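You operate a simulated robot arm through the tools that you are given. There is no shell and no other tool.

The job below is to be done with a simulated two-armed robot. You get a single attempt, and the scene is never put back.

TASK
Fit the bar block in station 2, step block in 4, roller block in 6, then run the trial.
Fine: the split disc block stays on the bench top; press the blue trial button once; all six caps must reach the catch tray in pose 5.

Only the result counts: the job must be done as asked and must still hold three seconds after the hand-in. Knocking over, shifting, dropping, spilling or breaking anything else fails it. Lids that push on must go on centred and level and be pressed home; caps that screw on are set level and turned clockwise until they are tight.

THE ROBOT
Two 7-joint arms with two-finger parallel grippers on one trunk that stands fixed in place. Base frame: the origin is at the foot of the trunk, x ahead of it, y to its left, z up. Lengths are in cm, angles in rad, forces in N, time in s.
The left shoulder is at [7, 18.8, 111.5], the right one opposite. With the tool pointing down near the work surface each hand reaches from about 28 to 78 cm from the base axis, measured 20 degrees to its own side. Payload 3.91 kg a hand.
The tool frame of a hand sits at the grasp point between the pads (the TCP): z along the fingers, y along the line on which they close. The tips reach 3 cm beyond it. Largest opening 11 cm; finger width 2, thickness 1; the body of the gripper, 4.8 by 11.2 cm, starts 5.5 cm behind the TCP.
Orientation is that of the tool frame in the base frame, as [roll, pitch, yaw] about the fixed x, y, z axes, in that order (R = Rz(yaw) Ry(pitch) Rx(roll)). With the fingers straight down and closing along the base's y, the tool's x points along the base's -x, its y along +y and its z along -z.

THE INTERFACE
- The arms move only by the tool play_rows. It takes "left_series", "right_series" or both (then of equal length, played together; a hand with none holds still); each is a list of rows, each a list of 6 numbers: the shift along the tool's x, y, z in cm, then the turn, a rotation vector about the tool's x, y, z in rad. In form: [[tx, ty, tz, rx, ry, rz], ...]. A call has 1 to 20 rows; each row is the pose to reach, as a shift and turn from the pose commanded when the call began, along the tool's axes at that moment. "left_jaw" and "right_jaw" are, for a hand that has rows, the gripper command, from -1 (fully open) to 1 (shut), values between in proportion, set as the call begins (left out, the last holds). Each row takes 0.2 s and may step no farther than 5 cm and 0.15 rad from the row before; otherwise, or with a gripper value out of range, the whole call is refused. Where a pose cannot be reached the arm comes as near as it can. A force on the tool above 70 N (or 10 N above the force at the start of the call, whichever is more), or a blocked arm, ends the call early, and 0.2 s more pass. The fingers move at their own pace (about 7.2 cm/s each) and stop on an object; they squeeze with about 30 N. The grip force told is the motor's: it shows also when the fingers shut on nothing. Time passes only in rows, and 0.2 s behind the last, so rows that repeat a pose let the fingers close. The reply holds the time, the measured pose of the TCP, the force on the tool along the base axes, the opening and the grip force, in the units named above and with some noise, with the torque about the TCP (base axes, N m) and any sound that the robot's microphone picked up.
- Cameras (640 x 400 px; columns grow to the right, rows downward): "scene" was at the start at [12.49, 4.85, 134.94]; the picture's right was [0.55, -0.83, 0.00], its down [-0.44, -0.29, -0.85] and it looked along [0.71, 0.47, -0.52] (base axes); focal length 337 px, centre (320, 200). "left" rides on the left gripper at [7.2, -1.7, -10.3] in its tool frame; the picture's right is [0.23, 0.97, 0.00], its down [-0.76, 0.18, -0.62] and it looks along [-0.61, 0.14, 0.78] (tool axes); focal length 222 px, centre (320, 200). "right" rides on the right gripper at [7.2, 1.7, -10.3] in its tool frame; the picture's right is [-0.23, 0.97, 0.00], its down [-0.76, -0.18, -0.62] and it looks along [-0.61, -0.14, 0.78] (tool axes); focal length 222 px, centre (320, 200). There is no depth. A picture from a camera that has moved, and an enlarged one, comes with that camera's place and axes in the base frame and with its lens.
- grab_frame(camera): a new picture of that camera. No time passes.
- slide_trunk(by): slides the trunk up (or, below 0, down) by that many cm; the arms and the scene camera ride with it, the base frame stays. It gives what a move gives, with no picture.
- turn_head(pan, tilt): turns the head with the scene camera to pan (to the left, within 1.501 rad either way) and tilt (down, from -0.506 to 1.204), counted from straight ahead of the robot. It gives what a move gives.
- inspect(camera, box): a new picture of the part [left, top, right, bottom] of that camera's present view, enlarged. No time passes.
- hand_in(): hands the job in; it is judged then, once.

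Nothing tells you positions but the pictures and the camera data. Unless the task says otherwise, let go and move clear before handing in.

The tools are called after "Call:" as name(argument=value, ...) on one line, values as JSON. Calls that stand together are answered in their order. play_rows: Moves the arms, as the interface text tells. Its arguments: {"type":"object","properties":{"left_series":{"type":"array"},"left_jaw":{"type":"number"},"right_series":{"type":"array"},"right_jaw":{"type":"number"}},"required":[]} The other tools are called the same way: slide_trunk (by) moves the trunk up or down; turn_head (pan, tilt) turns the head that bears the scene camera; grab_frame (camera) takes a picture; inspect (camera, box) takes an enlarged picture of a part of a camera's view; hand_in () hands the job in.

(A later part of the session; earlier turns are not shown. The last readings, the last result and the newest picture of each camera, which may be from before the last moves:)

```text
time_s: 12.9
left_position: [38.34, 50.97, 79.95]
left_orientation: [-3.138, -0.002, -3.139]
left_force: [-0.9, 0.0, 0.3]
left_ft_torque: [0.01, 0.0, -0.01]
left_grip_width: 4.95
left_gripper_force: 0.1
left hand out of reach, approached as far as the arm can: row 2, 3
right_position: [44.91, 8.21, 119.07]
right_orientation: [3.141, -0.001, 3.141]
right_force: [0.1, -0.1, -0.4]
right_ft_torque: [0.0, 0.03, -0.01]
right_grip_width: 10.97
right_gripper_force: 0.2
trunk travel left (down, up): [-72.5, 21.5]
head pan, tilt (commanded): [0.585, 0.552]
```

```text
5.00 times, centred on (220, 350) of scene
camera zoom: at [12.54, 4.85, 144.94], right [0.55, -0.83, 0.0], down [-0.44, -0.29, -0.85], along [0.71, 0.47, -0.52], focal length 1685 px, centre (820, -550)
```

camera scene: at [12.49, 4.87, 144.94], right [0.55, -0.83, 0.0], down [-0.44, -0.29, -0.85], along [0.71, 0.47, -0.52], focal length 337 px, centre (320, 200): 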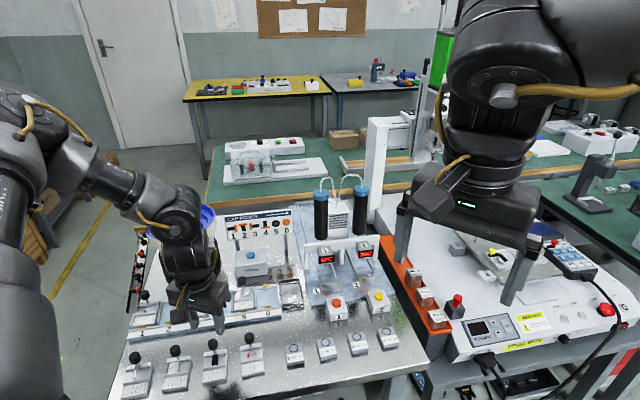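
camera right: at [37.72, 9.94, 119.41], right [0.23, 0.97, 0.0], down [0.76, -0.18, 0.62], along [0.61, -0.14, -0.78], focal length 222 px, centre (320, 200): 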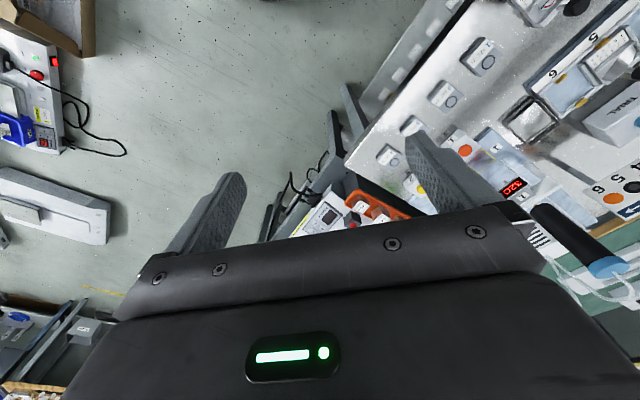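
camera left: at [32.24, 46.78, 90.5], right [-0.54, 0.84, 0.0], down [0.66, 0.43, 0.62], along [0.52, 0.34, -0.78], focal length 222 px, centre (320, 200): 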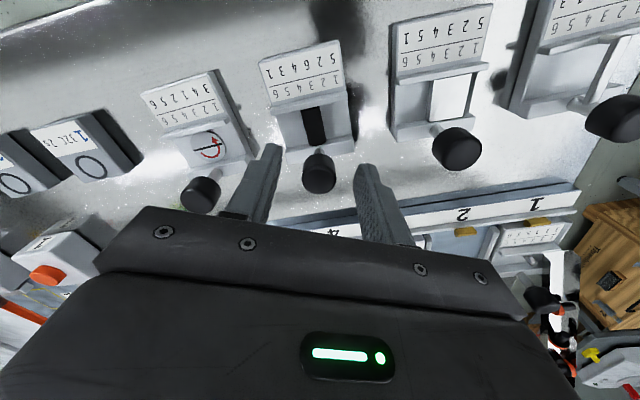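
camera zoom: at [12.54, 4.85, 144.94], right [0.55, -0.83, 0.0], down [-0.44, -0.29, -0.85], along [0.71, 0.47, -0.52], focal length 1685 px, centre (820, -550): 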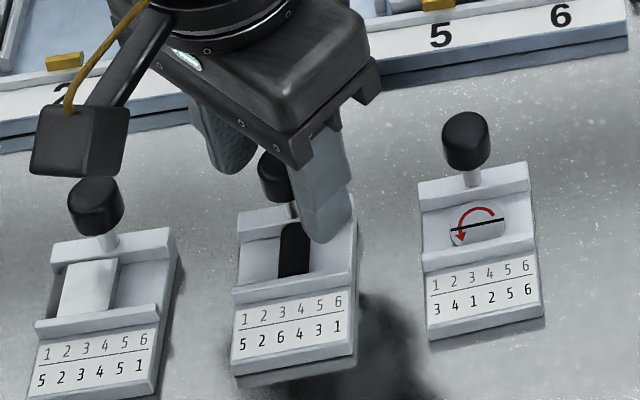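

The limit depends on height, not yaw, and raising the trunk improved it before. I'll lift the hand clear, raise the trunk a further 8 cm, and try again.

Call:
play_rows(left_series=[[0, 0, -2, 0, 0, 0], [0, -0.3, -4, 0, 0, 0], [0, -0.3, -4, 0, 0, 0]])

Call:
slide_trunk(by=8)

```text
time_s: 13.7
left_position: [38.25, 50.62, 83.8]
left_orientation: [-3.138, 0.001, 3.142]
left_force: [0.0, 0.4, -0.2]
left_ft_torque: [0.01, 0.0, 0.02]
left_grip_width: 4.95
left_gripper_force: 0.2
right_position: [44.93, 8.34, 119.07]
right_orientation: [-3.139, 0.001, -3.141]
right_force: [0.4, 0.1, 0.2]
right_ft_torque: [0.01, -0.01, -0.01]
right_grip_width: 10.99
right_gripper_force: 0.0
trunk travel left (down, up): [-72.5, 21.5]
head pan, tilt (commanded): [0.585, 0.552]
```

```text
time_s: 14.9
left_position: [38.25, 50.58, 91.93]
left_orientation: [-3.138, 0.001, 3.14]
left_force: [0.0, -0.6, -0.5]
left_ft_torque: [0.01, -0.01, -0.01]
left_grip_width: 4.93
left_gripper_force: 0.1
right_position: [44.95, 8.3, 127.11]
right_orientation: [-3.14, 0.0, -3.141]
right_force: [0.4, 0.0, -0.9]
right_ft_torque: [-0.02, 0.01, 0.0]
right_grip_width: 11.02
right_gripper_force: 0.1
trunk travel left (down, up): [-80.5, 13.5]
head pan, tilt (commanded): [0.585, 0.552]
```

Call:
play_rows(left_series=[[0, 0, 4, 0, 0, 0], [0, 0, 8, 0, 0, 0], [0, 0, 11, 0, 0, 0], [0, 0, 11, 0, 0, 0]])

Call:
inspect(camera="left", box=[240, 100, 400, 200])

```text
time_s: 15.9
left_position: [38.25, 50.51, 87.85]
left_orientation: [-3.138, -0.002, -3.139]
left_force: [0.0, 0.3, -0.1]
left_ft_torque: [-0.02, 0.01, 0.01]
left_grip_width: 4.95
left_gripper_force: 0.0
left hand out of reach, approached as far as the arm can: row 2, 3, 4
right_position: [45.05, 8.26, 127.04]
right_orientation: [-3.14, 0.0, 3.141]
right_force: [1.2, 0.3, -0.3]
right_ft_torque: [0.01, 0.0, 0.01]
right_grip_width: 11.01
right_gripper_force: 0.1
trunk travel left (down, up): [-80.5, 13.5]
head pan, tilt (commanded): [0.585, 0.552]
```

```text
4.00 times, centred on (320, 150) of left
camera zoom: at [30.99, 49.12, 98.3], right [-0.23, 0.97, 0.0], down [0.76, 0.18, 0.62], along [0.61, 0.14, -0.78], focal length 888 px, centre (320, 400)
```

zoom: 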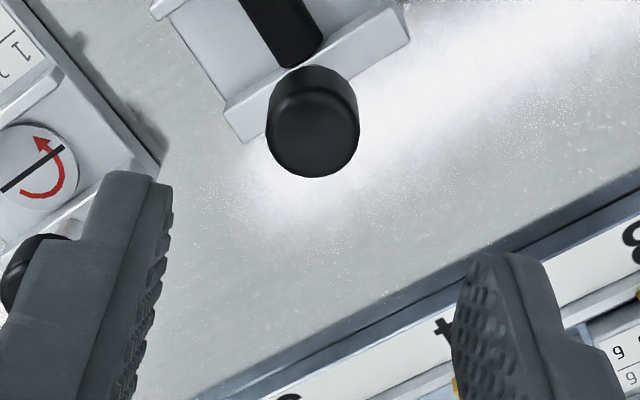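

The lower limit is about 41.5 cm below the shoulder, so a lower trunk is what's needed (the earlier snag was the 45° yaw). I'll lift the hand well clear, bring the trunk down 13 cm, and set the yaw to about 20° again.

Call:
play_rows(left_series=[[0, 0, -4, 0, 0, 0], [0, 0, -8, 0, 0, -0.12], [0, 0, -12, 0, 0, -0.24], [0, 0, -14, 0, 0, -0.35], [0, 0, -14, 0, 0, -0.35]])

```text
time_s: 17.1
left_position: [38.2, 50.73, 101.78]
left_orientation: [-3.138, -0.001, -2.789]
left_force: [1.3, -0.1, -0.6]
left_ft_torque: [0.01, 0.03, -0.02]
left_grip_width: 4.92
left_gripper_force: 0.1
right_position: [44.92, 8.39, 127.03]
right_orientation: [-3.14, 0.0, 3.14]
right_force: [0.2, 0.1, -0.4]
right_ft_torque: [0.01, -0.01, -0.02]
right_grip_width: 10.99
right_gripper_force: 0.1
trunk travel left (down, up): [-80.5, 13.5]
head pan, tilt (commanded): [0.585, 0.552]
```

Call:
slide_trunk(by=-13)

Call:
grab_frame(camera="scene")

```text
time_s: 18.7
left_position: [38.25, 50.71, 88.77]
left_orientation: [-3.139, -0.002, -2.789]
left_force: [0.2, -0.2, -0.2]
left_ft_torque: [0.04, -0.04, 0.0]
left_grip_width: 4.96
left_gripper_force: 0.0
right_position: [44.91, 8.3, 114.03]
right_orientation: [3.139, 0.0, 3.14]
right_force: [0.2, 0.0, -0.4]
right_ft_torque: [0.0, 0.02, 0.0]
right_grip_width: 11.03
right_gripper_force: 0.0
trunk travel left (down, up): [-67.5, 26.5]
head pan, tilt (commanded): [0.585, 0.552]
```

```text
taken
camera scene: at [12.47, 4.85, 139.95], right [0.55, -0.83, 0.0], down [-0.44, -0.29, -0.85], along [0.71, 0.47, -0.52], focal length 337 px, centre (320, 200)
```

scene: 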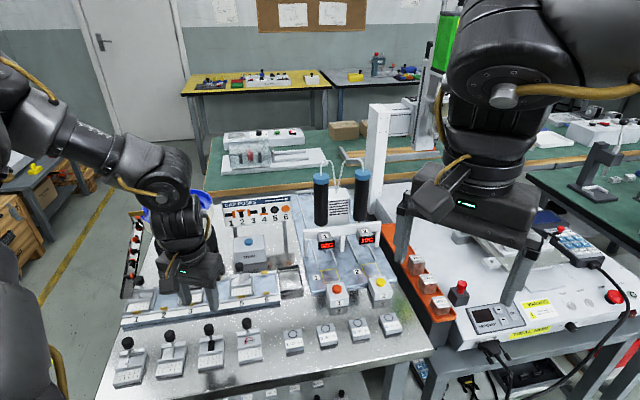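

Call:
play_rows(left_series=[[-0.08, -0.19, 3, 0, 0, 0], [-0.08, -0.19, 6, 0, 0, 0], [-0.08, -0.19, 6, 0, 0, 0]])

Call:
inspect(camera="left", box=[240, 100, 400, 200])

```text
time_s: 19.5
left_position: [38.37, 50.49, 82.7]
left_orientation: [-3.141, 0.0, -2.79]
left_force: [0.1, 0.5, 0.3]
left_ft_torque: [0.0, -0.01, -0.02]
left_grip_width: 4.97
left_gripper_force: 0.0
right_position: [44.94, 8.24, 114.09]
right_orientation: [3.141, 0.0, -3.141]
right_force: [0.5, 0.0, 0.1]
right_ft_torque: [0.0, 0.01, -0.02]
right_grip_width: 11.0
right_gripper_force: 0.1
trunk travel left (down, up): [-67.5, 26.5]
head pan, tilt (commanded): [0.585, 0.552]
```

```text
4.00 times, centred on (320, 150) of left
camera zoom: at [32.18, 46.67, 93.25], right [-0.55, 0.84, 0.0], down [0.65, 0.43, 0.62], along [0.52, 0.34, -0.78], focal length 888 px, centre (320, 400)
```

zoom: 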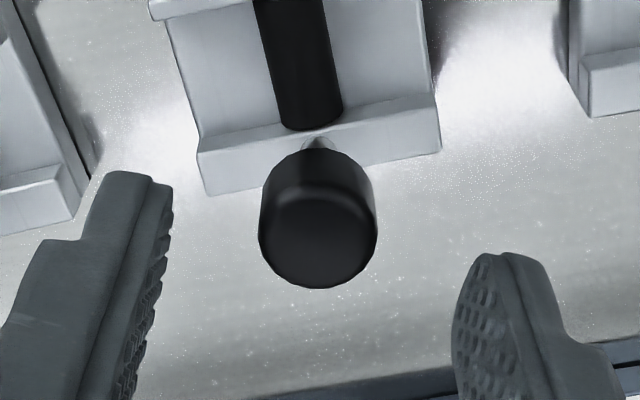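

Call:
play_rows(left_series=[[0, 0, 1, 0, 0, 0], [0, 0, 2, 0, 0, 0], [0, 0, 3, 0, 0, 0], [0, 0, 3.6, 0, 0, 0], [0, 0, 3.6, 0, 0, 0]])

Call:
inspect(camera="left", box=[240, 100, 400, 200])

Call:
inspect(camera="scene", box=[170, 290, 266, 380])

```text
time_s: 20.7
left_position: [38.25, 50.67, 79.15]
left_orientation: [-3.138, -0.002, -2.791]
left_force: [0.3, 0.1, 0.3]
left_ft_torque: [-0.02, 0.01, 0.04]
left_grip_width: 4.95
left_gripper_force: 0.1
right_position: [44.93, 8.3, 113.99]
right_orientation: [-3.141, -0.002, -3.141]
right_force: [0.1, 0.2, -0.2]
right_ft_torque: [-0.02, 0.0, 0.02]
right_grip_width: 11.01
right_gripper_force: 0.0
trunk travel left (down, up): [-67.5, 26.5]
head pan, tilt (commanded): [0.585, 0.552]
```

```text
4.00 times, centred on (320, 150) of left
camera zoom: at [32.16, 46.77, 89.63], right [-0.55, 0.84, 0.0], down [0.65, 0.43, 0.62], along [0.52, 0.34, -0.78], focal length 888 px, centre (320, 400)
```

zoom: 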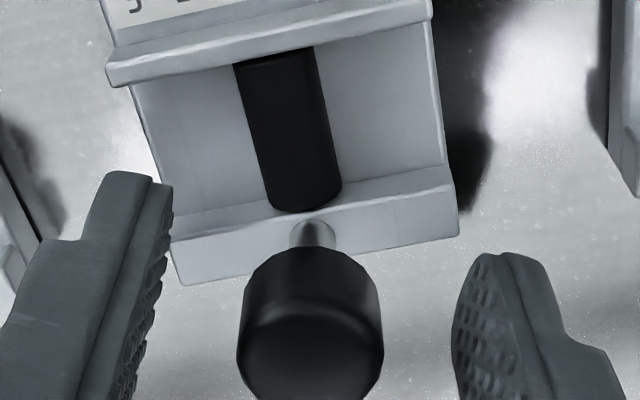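

```text
4.44 times, centred on (218, 335) of scene
camera zoom: at [12.48, 4.85, 139.94], right [0.55, -0.83, 0.0], down [-0.44, -0.29, -0.85], along [0.71, 0.47, -0.52], focal length 1498 px, centre (773, -400)
```

zoom: 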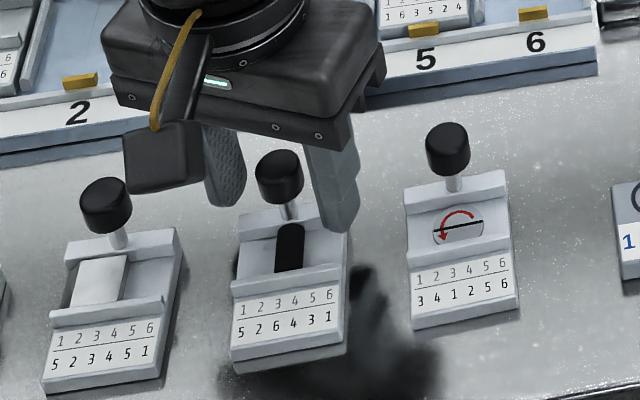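

Reached the grasp height cleanly. I'll centre by 1 mm and then close on the roller knob.

Call:
play_rows(left_series=[[0, -0.13, 0, 0, 0, 0], [0, -0.13, 0, 0, 0, 0]])

Call:
play_rows(left_series=[[0, 0, 0, 0, 0, 0], [0, 0, 0, 0, 0, 0], [0, 0, 0, 0, 0, 0], [0, 0, 0, 0, 0, 0]], left_jaw=1)

Call:
inspect(camera="left", box=[240, 100, 400, 200])

Call:
inspect(camera="scene", box=[170, 290, 266, 380])

```text
time_s: 21.3
left_position: [38.61, 50.47, 79.14]
left_orientation: [-3.138, -0.001, -2.791]
left_force: [-0.7, 0.6, 0.5]
left_ft_torque: [-0.02, -0.01, 0.0]
left_grip_width: 4.94
left_gripper_force: 0.1
right_position: [44.83, 8.34, 114.0]
right_orientation: [3.14, 0.0, -3.141]
right_force: [0.0, 0.4, 0.6]
right_ft_torque: [0.01, 0.0, 0.01]
right_grip_width: 10.99
right_gripper_force: 0.1
trunk travel left (down, up): [-67.5, 26.5]
head pan, tilt (commanded): [0.585, 0.552]
```

```text
time_s: 22.3
left_position: [38.62, 50.56, 79.13]
left_orientation: [-3.137, -0.001, -2.792]
left_force: [-0.7, 0.7, 0.1]
left_ft_torque: [0.06, -0.01, 0.03]
left_grip_width: 1.98
left_gripper_force: 29.4
right_position: [44.98, 8.31, 114.05]
right_orientation: [3.142, 0.0, -3.141]
right_force: [0.5, 0.1, 0.1]
right_ft_torque: [0.03, -0.01, -0.02]
right_grip_width: 11.02
right_gripper_force: 0.1
trunk travel left (down, up): [-67.5, 26.5]
head pan, tilt (commanded): [0.585, 0.552]
```

```text
4.00 times, centred on (320, 150) of left
camera zoom: at [32.25, 46.62, 89.63], right [-0.55, 0.84, 0.0], down [0.65, 0.43, 0.62], along [0.52, 0.34, -0.78], focal length 888 px, centre (320, 400)
```

zoom: 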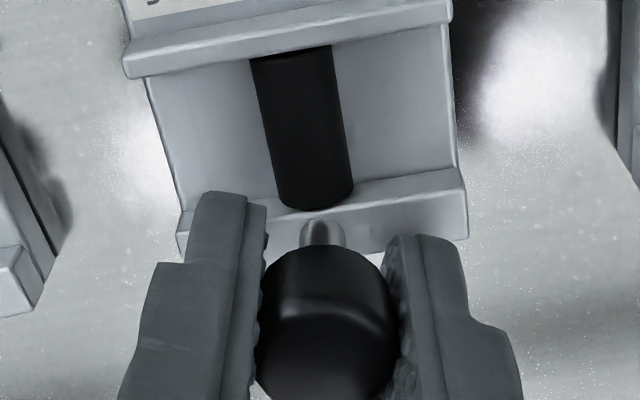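

```text
4.44 times, centred on (218, 335) of scene
camera zoom: at [12.48, 4.86, 139.94], right [0.55, -0.83, 0.0], down [-0.44, -0.29, -0.85], along [0.71, 0.47, -0.52], focal length 1498 px, centre (773, -400)
```

zoom: 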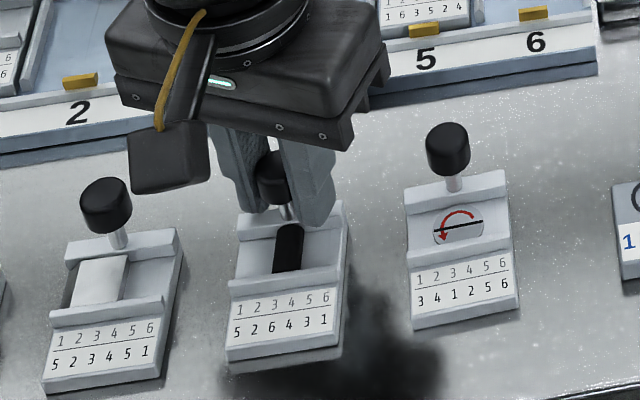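

The roller block's knob is held (2.0 cm, 29 N). I'll lift it straight up and check that the block hangs level.

Call:
play_rows(left_series=[[0, 0, -1, 0, 0, 0], [0, 0, -3, 0, 0, 0], [0, 0, -6, 0, 0, 0], [0, 0, -9.5, 0, 0, 0], [0, 0, -13, 0, 0, 0], [0, 0, -13, 0, 0, 0]])

Call:
grab_frame(camera="left")

Call:
inspect(camera="scene", box=[150, 230, 278, 350])

```text
time_s: 23.7
left_position: [38.39, 50.51, 91.93]
left_orientation: [-3.138, -0.005, -2.792]
left_force: [0.0, -0.5, -0.8]
left_ft_torque: [0.01, -0.03, -0.03]
left_grip_width: 1.94
left_gripper_force: 30.3
right_position: [45.05, 8.36, 113.99]
right_orientation: [-3.139, 0.001, -3.141]
right_force: [0.1, 0.9, -1.0]
right_ft_torque: [-0.03, 0.0, 0.02]
right_grip_width: 10.99
right_gripper_force: 0.0
trunk travel left (down, up): [-67.5, 26.5]
head pan, tilt (commanded): [0.585, 0.552]
```

```text
taken
camera left: at [32.15, 46.66, 102.47], right [-0.55, 0.84, 0.0], down [0.66, 0.43, 0.62], along [0.52, 0.34, -0.78], focal length 222 px, centre (320, 200)
```

left: 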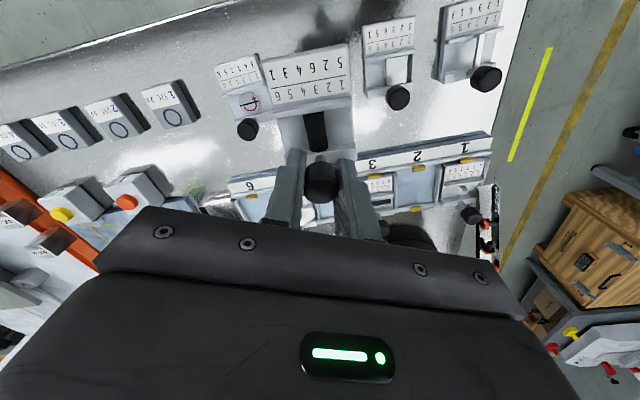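

```text
3.33 times, centred on (214, 290) of scene
camera zoom: at [12.55, 4.93, 139.93], right [0.55, -0.83, 0.0], down [-0.44, -0.29, -0.85], along [0.71, 0.47, -0.52], focal length 1123 px, centre (673, -100)
```

zoom: 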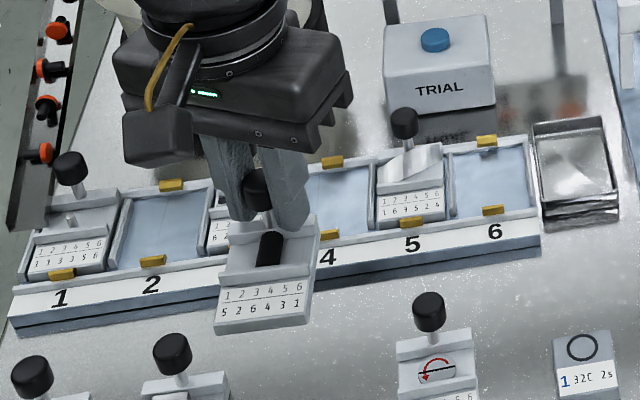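

The block hangs level in the grip. I'll carry it at this height to above station 6, about (59.5, 53.9).

Call:
play_rows(left_series=[[-3, -0.6, 0, 0, 0, 0], [-6.5, -1.3, 0, 0, 0, 0], [-10, -2.0, 0, 0, 0, 0], [-13.5, -2.7, 0, 0, 0, 0], [-17, -3.4, 0, 0, 0, 0], [-20, -3.9, 0, 0, 0, 0], [-20.98, -4.07, 0, 0, 0, 0], [-20.98, -4.07, 0, 0, 0, 0]])

Call:
grab_frame(camera="left")

Call:
grab_frame(camera="scene")

```text
time_s: 25.5
left_position: [59.45, 53.89, 92.12]
left_orientation: [-3.139, -0.001, -2.791]
left_force: [-0.4, -0.7, -1.0]
left_ft_torque: [0.01, 0.0, 0.01]
left_grip_width: 1.95
left_gripper_force: 30.2
right_position: [44.92, 8.3, 114.13]
right_orientation: [-3.138, 0.0, -3.141]
right_force: [0.3, -0.6, -0.2]
right_ft_torque: [0.0, 0.0, -0.03]
right_grip_width: 11.02
right_gripper_force: 0.1
trunk travel left (down, up): [-67.5, 26.5]
head pan, tilt (commanded): [0.585, 0.552]
```

```text
taken
camera left: at [53.22, 50.08, 102.64], right [-0.55, 0.84, 0.0], down [0.65, 0.43, 0.62], along [0.52, 0.34, -0.78], focal length 222 px, centre (320, 200)
```

left: 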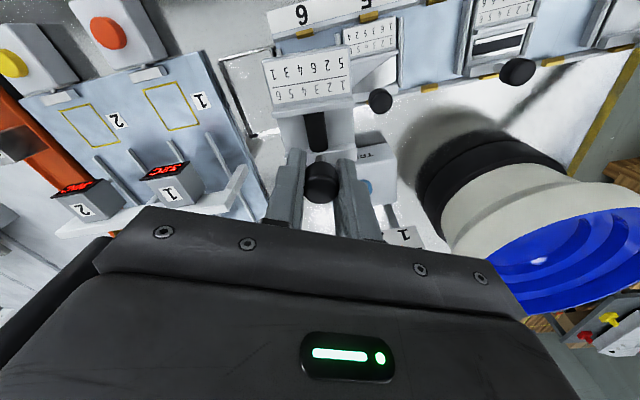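

```text
taken
camera scene: at [12.48, 4.87, 139.94], right [0.55, -0.83, 0.0], down [-0.44, -0.29, -0.85], along [0.71, 0.47, -0.52], focal length 337 px, centre (320, 200)
```

scene: 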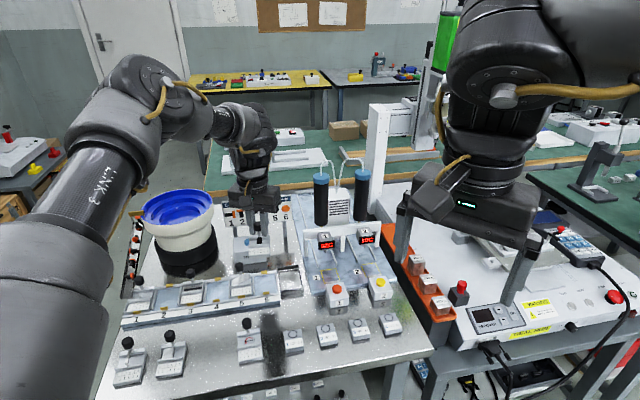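

The block is over station 6. I'll look closely at the pocket and the held block before lowering.

Call:
inspect(camera="scene", box=[215, 220, 311, 310])

Call:
inspect(camera="left", box=[220, 0, 420, 130])

Call:
inspect(camera="scene", box=[120, 260, 250, 330])

```text
4.44 times, centred on (263, 265) of scene
camera zoom: at [12.48, 4.87, 139.94], right [0.55, -0.83, 0.0], down [-0.44, -0.29, -0.85], along [0.71, 0.47, -0.52], focal length 1498 px, centre (573, -89)
```

zoom: 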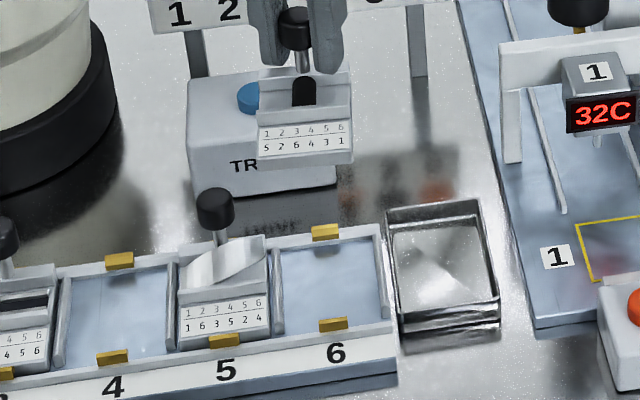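

```text
3.08 times, centred on (320, 65) of left
camera zoom: at [53.22, 50.08, 102.64], right [-0.55, 0.84, 0.0], down [0.65, 0.43, 0.62], along [0.52, 0.34, -0.78], focal length 684 px, centre (320, 615)
```

zoom: 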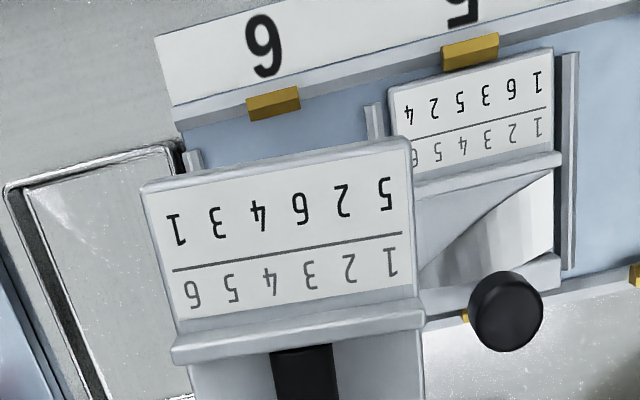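

```text
4.92 times, centred on (185, 295) of scene
camera zoom: at [12.48, 4.87, 139.94], right [0.55, -0.83, 0.0], down [-0.44, -0.29, -0.85], along [0.71, 0.47, -0.52], focal length 1659 px, centre (985, -268)
```

zoom: 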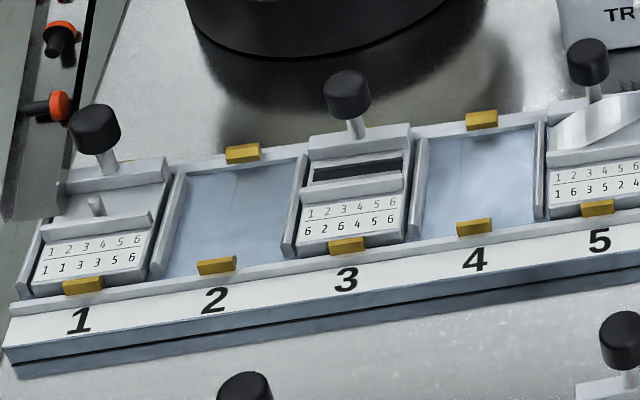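

Call:
inspect(camera="scene", box=[245, 225, 297, 260])

Call:
inspect(camera="left", box=[250, 40, 370, 115])

Call:
inspect(camera="scene", box=[245, 255, 309, 300])

Call:
inspect(camera="left", box=[330, 10, 420, 70])

```text
11.43 times, centred on (271, 242) of scene
camera zoom: at [12.48, 4.87, 139.94], right [0.55, -0.83, 0.0], down [-0.44, -0.29, -0.85], along [0.71, 0.47, -0.52], focal length 3851 px, centre (880, -286)
```

zoom: 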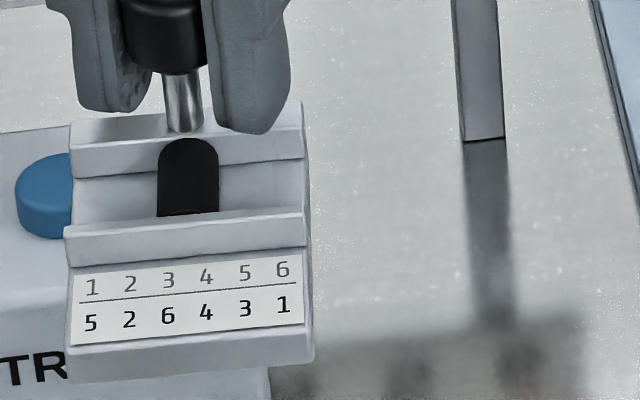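

```text
5.33 times, centred on (310, 78) of left
camera zoom: at [53.22, 50.08, 102.64], right [-0.55, 0.84, 0.0], down [0.65, 0.43, 0.62], along [0.52, 0.34, -0.78], focal length 1185 px, centre (373, 853)
```

zoom: 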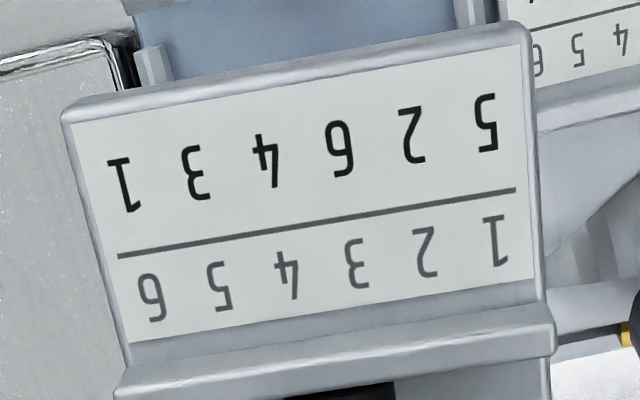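

```text
8.89 times, centred on (277, 278) of scene
camera zoom: at [12.48, 4.87, 139.94], right [0.55, -0.83, 0.0], down [-0.44, -0.29, -0.85], along [0.71, 0.47, -0.52], focal length 2995 px, centre (702, -489)
```

zoom: 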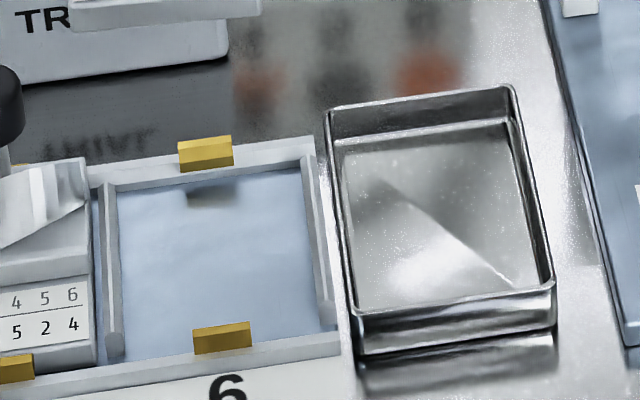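

```text
6.67 times, centred on (375, 40) of left
camera zoom: at [53.22, 50.08, 102.64], right [-0.55, 0.84, 0.0], down [0.65, 0.43, 0.62], along [0.52, 0.34, -0.78], focal length 1481 px, centre (-47, 1267)
```

zoom: 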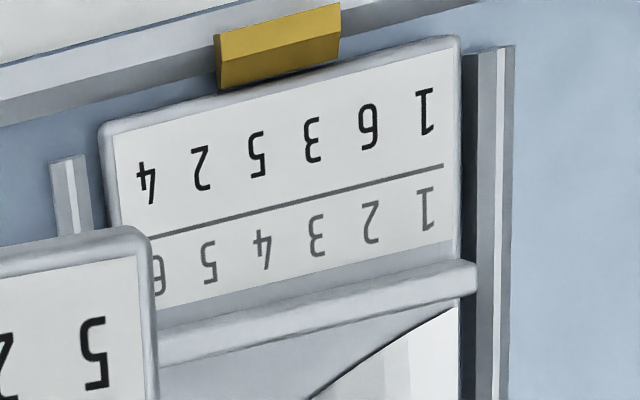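

Call:
inspect(camera="left", box=[240, 100, 400, 200])

```text
4.00 times, centred on (320, 150) of left
camera zoom: at [53.22, 50.08, 102.64], right [-0.55, 0.84, 0.0], down [0.65, 0.43, 0.62], along [0.52, 0.34, -0.78], focal length 888 px, centre (320, 400)
```

zoom: 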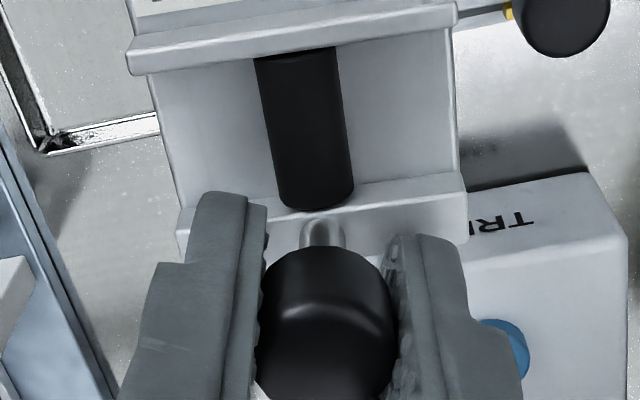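

The block sits the same way in the hand as when gripped flat on the bench, but turned about 3° clockwise from the rail. I'll turn the hand to correct that and lower to just above the rail.

Call:
play_rows(left_series=[[-0.1, 0, 2, 0, 0, -0.049], [-0.1, 0, 4.5, 0, 0, -0.049], [-0.1, 0, 7.0, 0, 0, -0.049], [-0.1, 0, 7.0, 0, 0, -0.049]])

Call:
inspect(camera="scene", box=[225, 235, 305, 295])

Call:
inspect(camera="left", box=[230, 0, 410, 112])

Call:
grab_frame(camera="left")

```text
time_s: 26.5
left_position: [58.44, 53.59, 86.06]
left_orientation: [-3.138, -0.003, -2.741]
left_force: [0.2, 0.1, -1.7]
left_ft_torque: [0.03, 0.01, -0.02]
left_grip_width: 1.94
left_gripper_force: 29.8
left hand out of reach, approached as far as the arm can: row 2, 3, 4
right_position: [45.03, 8.26, 114.0]
right_orientation: [-3.139, 0.001, 3.14]
right_force: [0.8, -0.3, 0.5]
right_ft_torque: [-0.04, 0.01, -0.02]
right_grip_width: 11.02
right_gripper_force: 0.2
trunk travel left (down, up): [-67.5, 26.5]
head pan, tilt (commanded): [0.585, 0.552]
```

```text
6.67 times, centred on (265, 265) of scene
camera zoom: at [12.55, 4.87, 139.94], right [0.55, -0.83, 0.0], down [-0.44, -0.29, -0.85], along [0.71, 0.47, -0.52], focal length 2246 px, centre (687, -233)
```

zoom: 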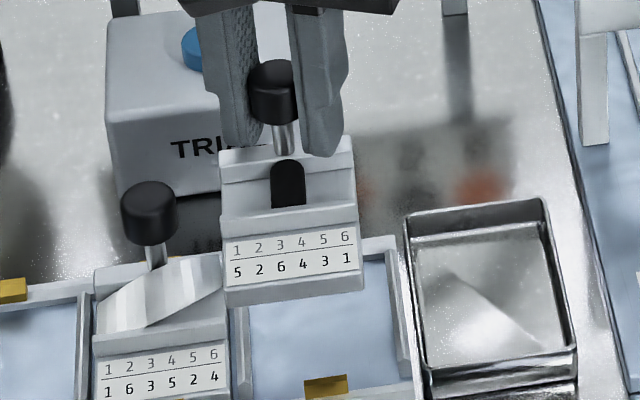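

```text
3.56 times, centred on (320, 56) of left
camera zoom: at [52.34, 49.38, 96.58], right [-0.59, 0.81, 0.0], down [0.63, 0.46, 0.62], along [0.5, 0.36, -0.78], focal length 790 px, centre (320, 712)
```

zoom: 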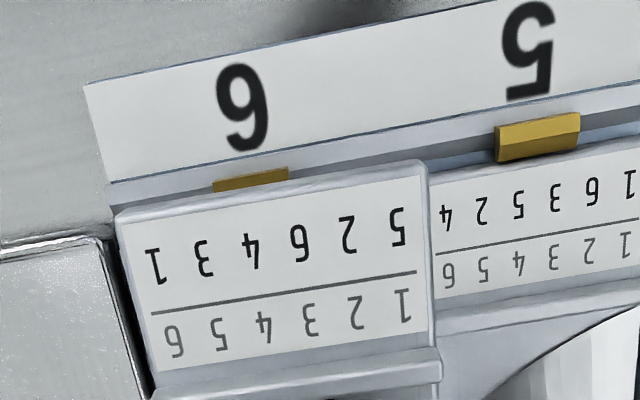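

```text
taken
camera left: at [52.34, 49.38, 96.58], right [-0.59, 0.81, 0.0], down [0.63, 0.46, 0.62], along [0.5, 0.36, -0.78], focal length 222 px, centre (320, 200)
```

left: 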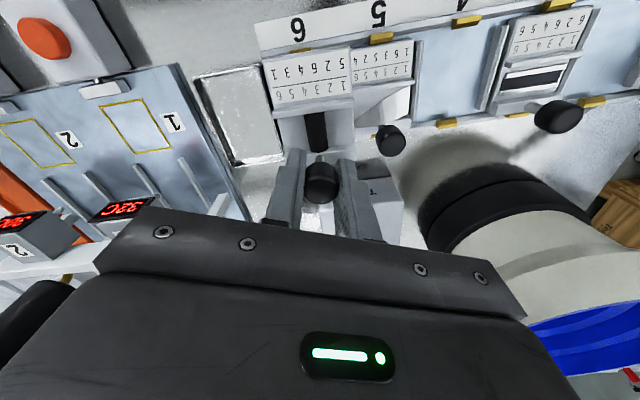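

At this distance the arm is at full stretch, so the trunk must come down. I'll raise the block well clear, then lower the trunk 14 cm.

Call:
play_rows(left_series=[[0, 0, -4, 0, 0, 0], [0, 0, -8, 0, 0, 0], [0, 0, -12, 0, 0, 0], [0, 0, -14, 0, 0, 0], [0, 0, -14, 0, 0, 0]])

Call:
grab_frame(camera="right")

```text
time_s: 27.7
left_position: [58.35, 53.7, 100.22]
left_orientation: [-3.137, 0.0, -2.743]
left_force: [0.5, -1.1, -0.9]
left_ft_torque: [0.0, -0.03, 0.02]
left_grip_width: 1.96
left_gripper_force: 29.5
right_position: [45.1, 8.37, 114.0]
right_orientation: [-3.14, 0.002, 3.141]
right_force: [0.1, -0.2, 0.0]
right_ft_torque: [0.01, 0.02, -0.01]
right_grip_width: 10.99
right_gripper_force: 0.0
trunk travel left (down, up): [-67.5, 26.5]
head pan, tilt (commanded): [0.585, 0.552]
```

```text
taken
camera right: at [37.81, 10.08, 124.37], right [0.23, 0.97, 0.0], down [0.76, -0.18, 0.62], along [0.61, -0.14, -0.78], focal length 222 px, centre (320, 200)
```

right: 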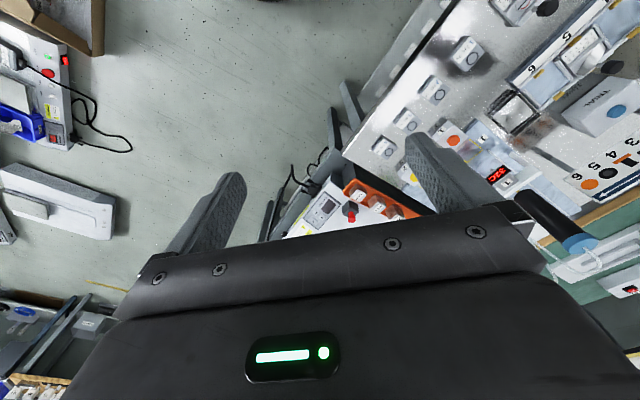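

Call:
slide_trunk(by=-14)

Call:
grab_frame(camera="scene")

```text
time_s: 29.4
left_position: [58.35, 53.65, 86.22]
left_orientation: [-3.138, -0.002, -2.741]
left_force: [0.0, 0.8, -1.7]
left_ft_torque: [0.02, -0.02, -0.02]
left_grip_width: 1.96
left_gripper_force: 30.1
right_position: [45.02, 8.32, 100.02]
right_orientation: [3.141, -0.001, 3.141]
right_force: [-0.1, 0.4, 0.3]
right_ft_torque: [-0.01, 0.0, 0.03]
right_grip_width: 11.0
right_gripper_force: 0.1
trunk travel left (down, up): [-53.5, 40.5]
head pan, tilt (commanded): [0.585, 0.552]
```

```text
taken
camera scene: at [12.48, 4.86, 125.95], right [0.55, -0.83, 0.0], down [-0.44, -0.29, -0.85], along [0.71, 0.47, -0.52], focal length 337 px, centre (320, 200)
```

scene: 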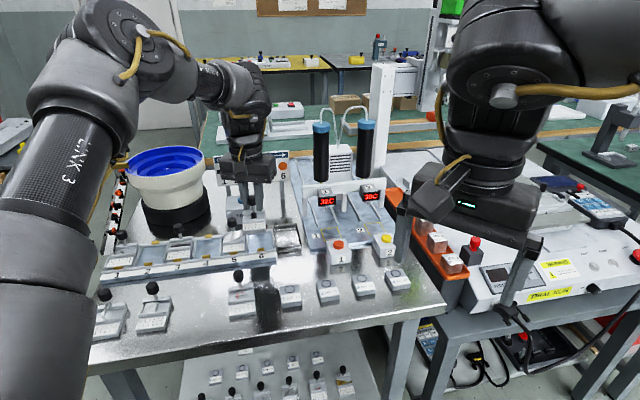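

Call:
play_rows(left_series=[[-0.6, -0.1, 0, 0, 0, 0], [-1.25, -0.21, 0.5, 0, 0, 0], [-1.25, -0.21, 2.0, 0, 0, 0], [-1.25, -0.21, 2.0, 0, 0, 0]])

Call:
inspect(camera="scene", box=[215, 210, 295, 270])

Call:
inspect(camera="left", box=[230, 0, 410, 112])

```text
time_s: 30.4
left_position: [59.47, 53.79, 84.27]
left_orientation: [-3.14, -0.002, -2.743]
left_force: [-0.1, 0.0, -0.7]
left_ft_torque: [0.03, -0.02, -0.04]
left_grip_width: 1.95
left_gripper_force: 29.9
right_position: [44.91, 8.24, 100.05]
right_orientation: [3.141, -0.001, 3.141]
right_force: [-0.1, 0.4, 1.1]
right_ft_torque: [0.02, 0.01, -0.01]
right_grip_width: 11.03
right_gripper_force: 0.0
trunk travel left (down, up): [-53.5, 40.5]
head pan, tilt (commanded): [0.585, 0.552]
```

```text
6.67 times, centred on (255, 240) of scene
camera zoom: at [12.49, 4.82, 125.94], right [0.55, -0.83, 0.0], down [-0.44, -0.29, -0.85], along [0.71, 0.47, -0.52], focal length 2246 px, centre (753, -67)
```

zoom: 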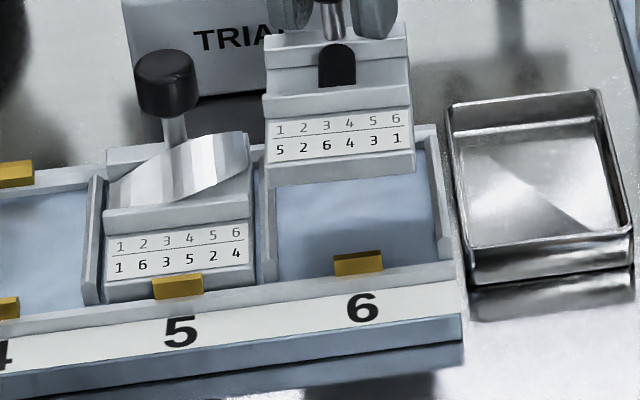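

```text
3.56 times, centred on (320, 56) of left
camera zoom: at [53.44, 49.65, 94.75], right [-0.59, 0.81, 0.0], down [0.63, 0.46, 0.62], along [0.5, 0.36, -0.78], focal length 790 px, centre (320, 712)
```

zoom: 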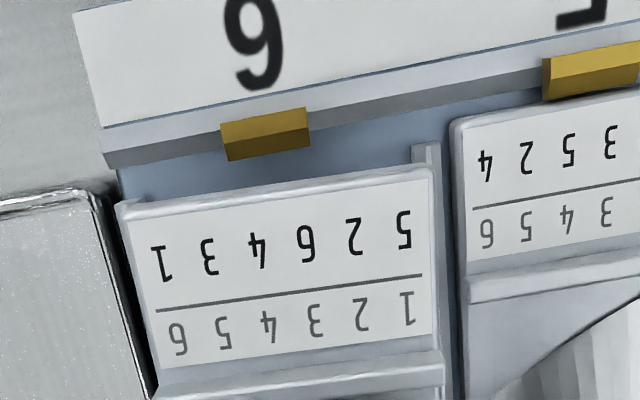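

Call:
inspect(camera="scene", box=[250, 220, 282, 240])

Call:
inspect(camera="scene", box=[226, 236, 258, 256])

Call:
inspect(camera="left", box=[262, 40, 358, 100])

Call:
inspect(camera="left", box=[350, 15, 446, 75])

```text
16.00 times, centred on (266, 230) of scene
camera zoom: at [12.49, 4.82, 125.94], right [0.55, -0.83, 0.0], down [-0.44, -0.29, -0.85], along [0.71, 0.47, -0.52], focal length 5391 px, centre (1184, -280)
```

zoom: 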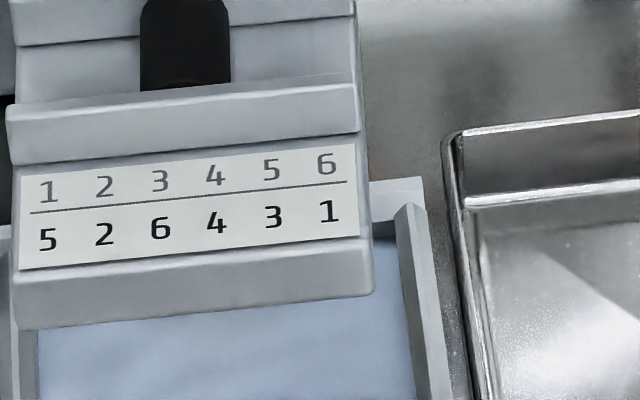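

```text
16.00 times, centred on (242, 246) of scene
camera zoom: at [12.49, 4.82, 125.94], right [0.55, -0.83, 0.0], down [-0.44, -0.29, -0.85], along [0.71, 0.47, -0.52], focal length 5391 px, centre (1568, -536)
```

zoom: 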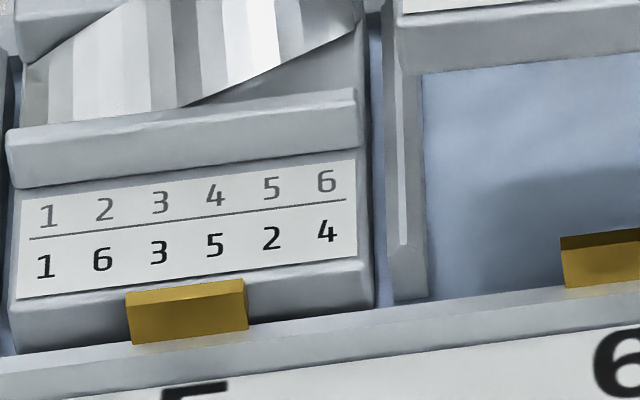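

```text
6.67 times, centred on (310, 70) of left
camera zoom: at [53.44, 49.65, 94.75], right [-0.59, 0.81, 0.0], down [0.63, 0.46, 0.62], along [0.5, 0.36, -0.78], focal length 1481 px, centre (387, 1067)
```

zoom: 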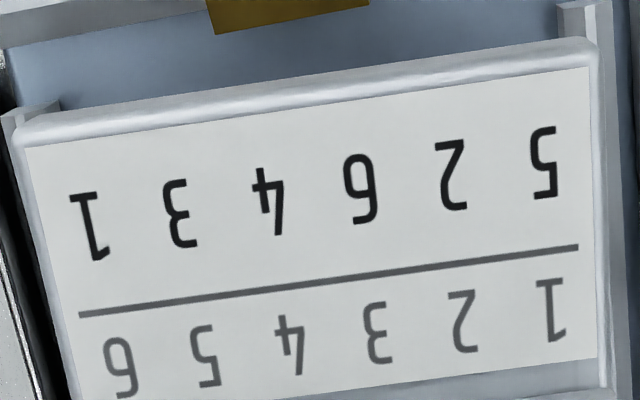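

```text
6.67 times, centred on (398, 45) of left
camera zoom: at [53.44, 49.65, 94.75], right [-0.59, 0.81, 0.0], down [0.63, 0.46, 0.62], along [0.5, 0.36, -0.78], focal length 1481 px, centre (-200, 1233)
```

zoom: 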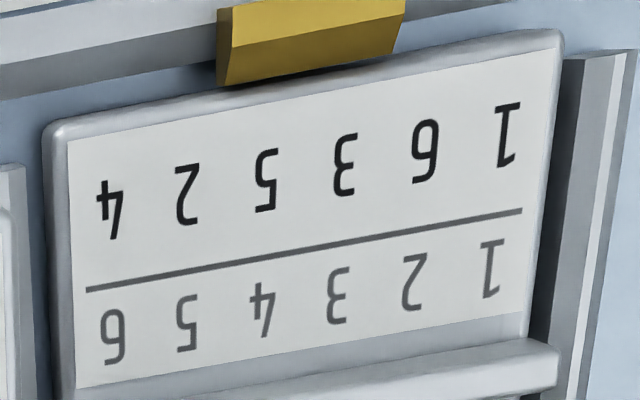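

The block is 2° clockwise of the rail and within about 1 mm in position. I'll correct the turn, nudge, and come down to just above the clips.

Call:
play_rows(left_series=[[0.08, 0.01, 0, 0, 0, -0.035], [0.08, 0.01, 1.0, 0, 0, -0.035], [0.08, 0.01, 2.0, 0, 0, -0.035], [0.08, 0.01, 2.0, 0, 0, -0.035]])

Call:
inspect(camera="scene", box=[226, 220, 290, 260])

Call:
inspect(camera="left", box=[240, 0, 400, 100])

```text
time_s: 31.4
left_position: [59.41, 53.89, 82.31]
left_orientation: [-3.139, -0.003, -2.708]
left_force: [0.7, 0.1, -0.2]
left_ft_torque: [0.04, 0.0, 0.01]
left_grip_width: 1.95
left_gripper_force: 30.0
right_position: [44.89, 8.28, 100.1]
right_orientation: [3.142, 0.001, -3.141]
right_force: [0.6, 0.4, 0.3]
right_ft_torque: [0.02, 0.02, -0.03]
right_grip_width: 10.99
right_gripper_force: 0.0
trunk travel left (down, up): [-53.5, 40.5]
head pan, tilt (commanded): [0.585, 0.552]
```

```text
10.00 times, centred on (258, 240) of scene
camera zoom: at [12.49, 4.85, 125.94], right [0.55, -0.83, 0.0], down [-0.44, -0.29, -0.85], along [0.71, 0.47, -0.52], focal length 3370 px, centre (940, -200)
```

zoom: 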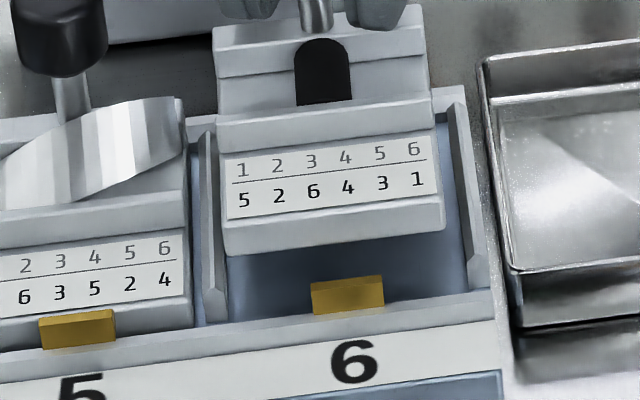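

```text
4.00 times, centred on (320, 50) of left
camera zoom: at [53.52, 49.49, 92.67], right [-0.62, 0.79, 0.0], down [0.62, 0.48, 0.62], along [0.49, 0.38, -0.78], focal length 888 px, centre (320, 800)
```

zoom: 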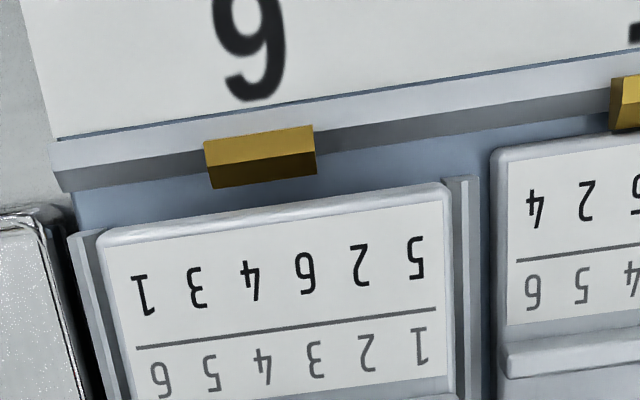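

Call:
play_rows(left_series=[[0, 0, 0.5, 0, 0, 0], [0, 0, 1.0, 0, 0, 0], [0, 0, 1.0, 0, 0, 0]])

Call:
inspect(camera="scene", box=[226, 220, 290, 260])

Call:
inspect(camera="left", box=[240, 0, 400, 100])

```text
time_s: 32.1
left_position: [59.41, 53.92, 81.07]
left_orientation: [-3.138, -0.003, -2.708]
left_force: [-0.1, 0.8, -2.1]
left_ft_torque: [0.04, -0.01, 0.04]
left_grip_width: 1.96
left_gripper_force: 30.3
right_position: [45.03, 8.3, 99.98]
right_orientation: [-3.139, 0.0, 3.142]
right_force: [0.0, 0.2, -0.3]
right_ft_torque: [-0.01, -0.03, -0.02]
right_grip_width: 11.0
right_gripper_force: 0.1
trunk travel left (down, up): [-53.5, 40.5]
head pan, tilt (commanded): [0.585, 0.552]
```

```text
10.00 times, centred on (258, 240) of scene
camera zoom: at [12.5, 4.86, 125.94], right [0.55, -0.83, 0.0], down [-0.44, -0.29, -0.85], along [0.71, 0.47, -0.52], focal length 3370 px, centre (940, -200)
```

zoom: 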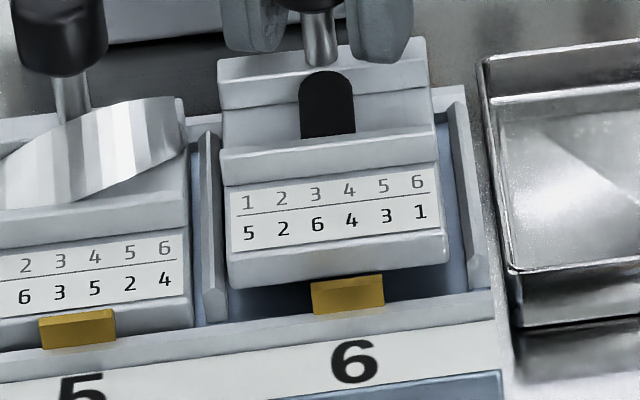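

```text
4.00 times, centred on (320, 50) of left
camera zoom: at [53.57, 49.54, 91.66], right [-0.62, 0.79, 0.0], down [0.62, 0.48, 0.62], along [0.49, 0.38, -0.78], focal length 888 px, centre (320, 800)
```

zoom: 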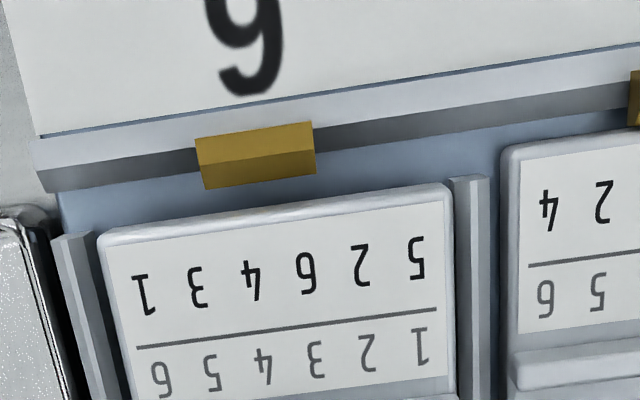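

The block is parallel to the pocket now, with a small offset of about 1 mm to the left and back. I'll nudge that out and lower in small steps while watching force.

Call:
play_rows(left_series=[[0.06, -0.13, 0, 0, 0, 0], [0.06, -0.13, 0.3, 0, 0, 0], [0.06, -0.13, 0.6, 0, 0, 0], [0.06, -0.13, 0.6, 0, 0, 0]])

Call:
inspect(camera="scene", box=[226, 220, 290, 260])

Call:
inspect(camera="left", box=[240, 0, 400, 100])

```text
time_s: 33.1
left_position: [59.42, 53.67, 80.53]
left_orientation: [-3.14, -0.001, -2.707]
left_force: [-0.4, -0.2, -1.1]
left_ft_torque: [0.03, 0.0, -0.01]
left_grip_width: 1.96
left_gripper_force: 30.4
right_position: [45.0, 8.38, 100.07]
right_orientation: [-3.141, 0.0, 3.142]
right_force: [0.3, 0.3, 0.6]
right_ft_torque: [0.03, -0.03, -0.01]
right_grip_width: 11.03
right_gripper_force: 0.1
trunk travel left (down, up): [-53.5, 40.5]
head pan, tilt (commanded): [0.585, 0.552]
```

```text
10.00 times, centred on (258, 240) of scene
camera zoom: at [12.5, 4.86, 125.94], right [0.55, -0.83, 0.0], down [-0.44, -0.29, -0.85], along [0.71, 0.47, -0.52], focal length 3370 px, centre (940, -200)
```

zoom: 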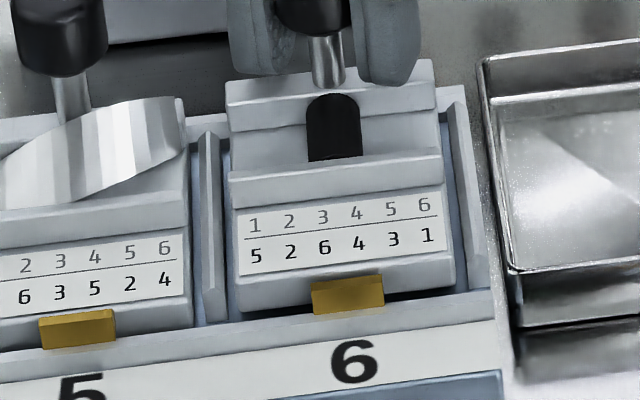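

```text
4.00 times, centred on (320, 50) of left
camera zoom: at [53.54, 49.33, 91.09], right [-0.62, 0.79, 0.0], down [0.62, 0.48, 0.62], along [0.49, 0.38, -0.78], focal length 888 px, centre (320, 800)
```

zoom: 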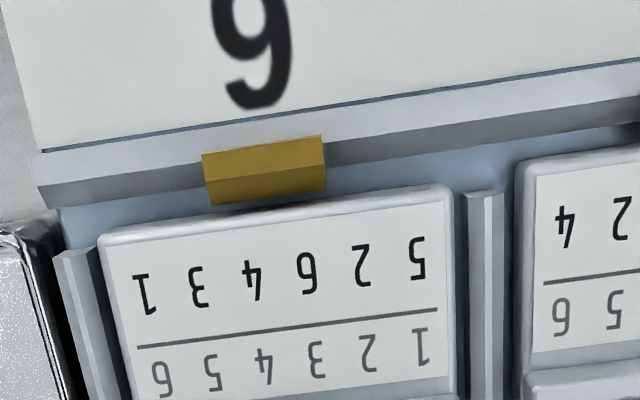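

Call:
play_rows(left_series=[[0, 0, 0.2, 0, 0, 0], [0, 0, 0.4, 0, 0, 0], [0, 0, 0.4, 0, 0, 0]])

Call:
inspect(camera="scene", box=[226, 220, 290, 260])

Call:
inspect(camera="left", box=[240, 0, 400, 100])

```text
time_s: 34.0
left_position: [59.47, 53.68, 80.27]
left_orientation: [-3.138, -0.001, -2.707]
left_force: [1.7, 2.5, 8.7]
left_ft_torque: [-0.17, 0.4, 0.08]
left_grip_width: 1.99
left_gripper_force: 30.4
right_position: [44.88, 8.17, 100.12]
right_orientation: [3.141, -0.001, 3.141]
right_force: [-0.5, 0.4, 0.0]
right_ft_torque: [0.03, -0.01, 0.01]
right_grip_width: 10.99
right_gripper_force: 0.1
trunk travel left (down, up): [-53.5, 40.5]
head pan, tilt (commanded): [0.585, 0.552]
```

```text
10.00 times, centred on (258, 240) of scene
camera zoom: at [12.43, 4.8, 125.97], right [0.55, -0.83, 0.0], down [-0.44, -0.29, -0.85], along [0.71, 0.47, -0.52], focal length 3370 px, centre (940, -200)
```

zoom: 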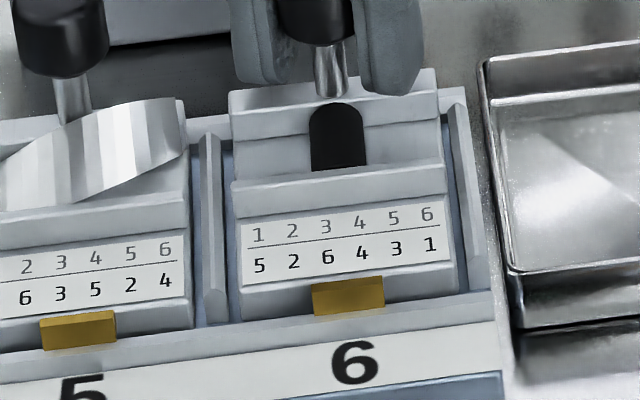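

```text
4.00 times, centred on (320, 50) of left
camera zoom: at [53.54, 49.3, 90.82], right [-0.62, 0.79, 0.0], down [0.61, 0.48, 0.62], along [0.49, 0.38, -0.78], focal length 888 px, centre (320, 800)
```

zoom: 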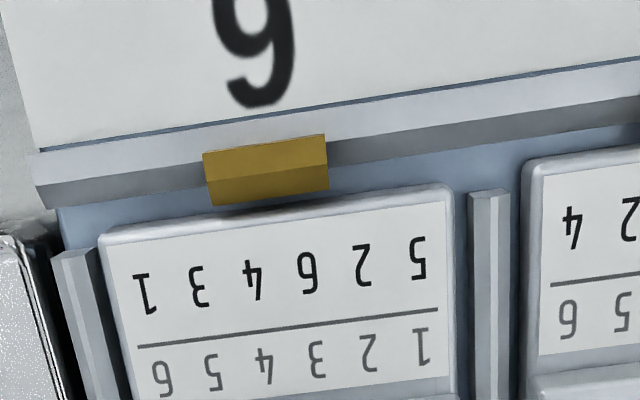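

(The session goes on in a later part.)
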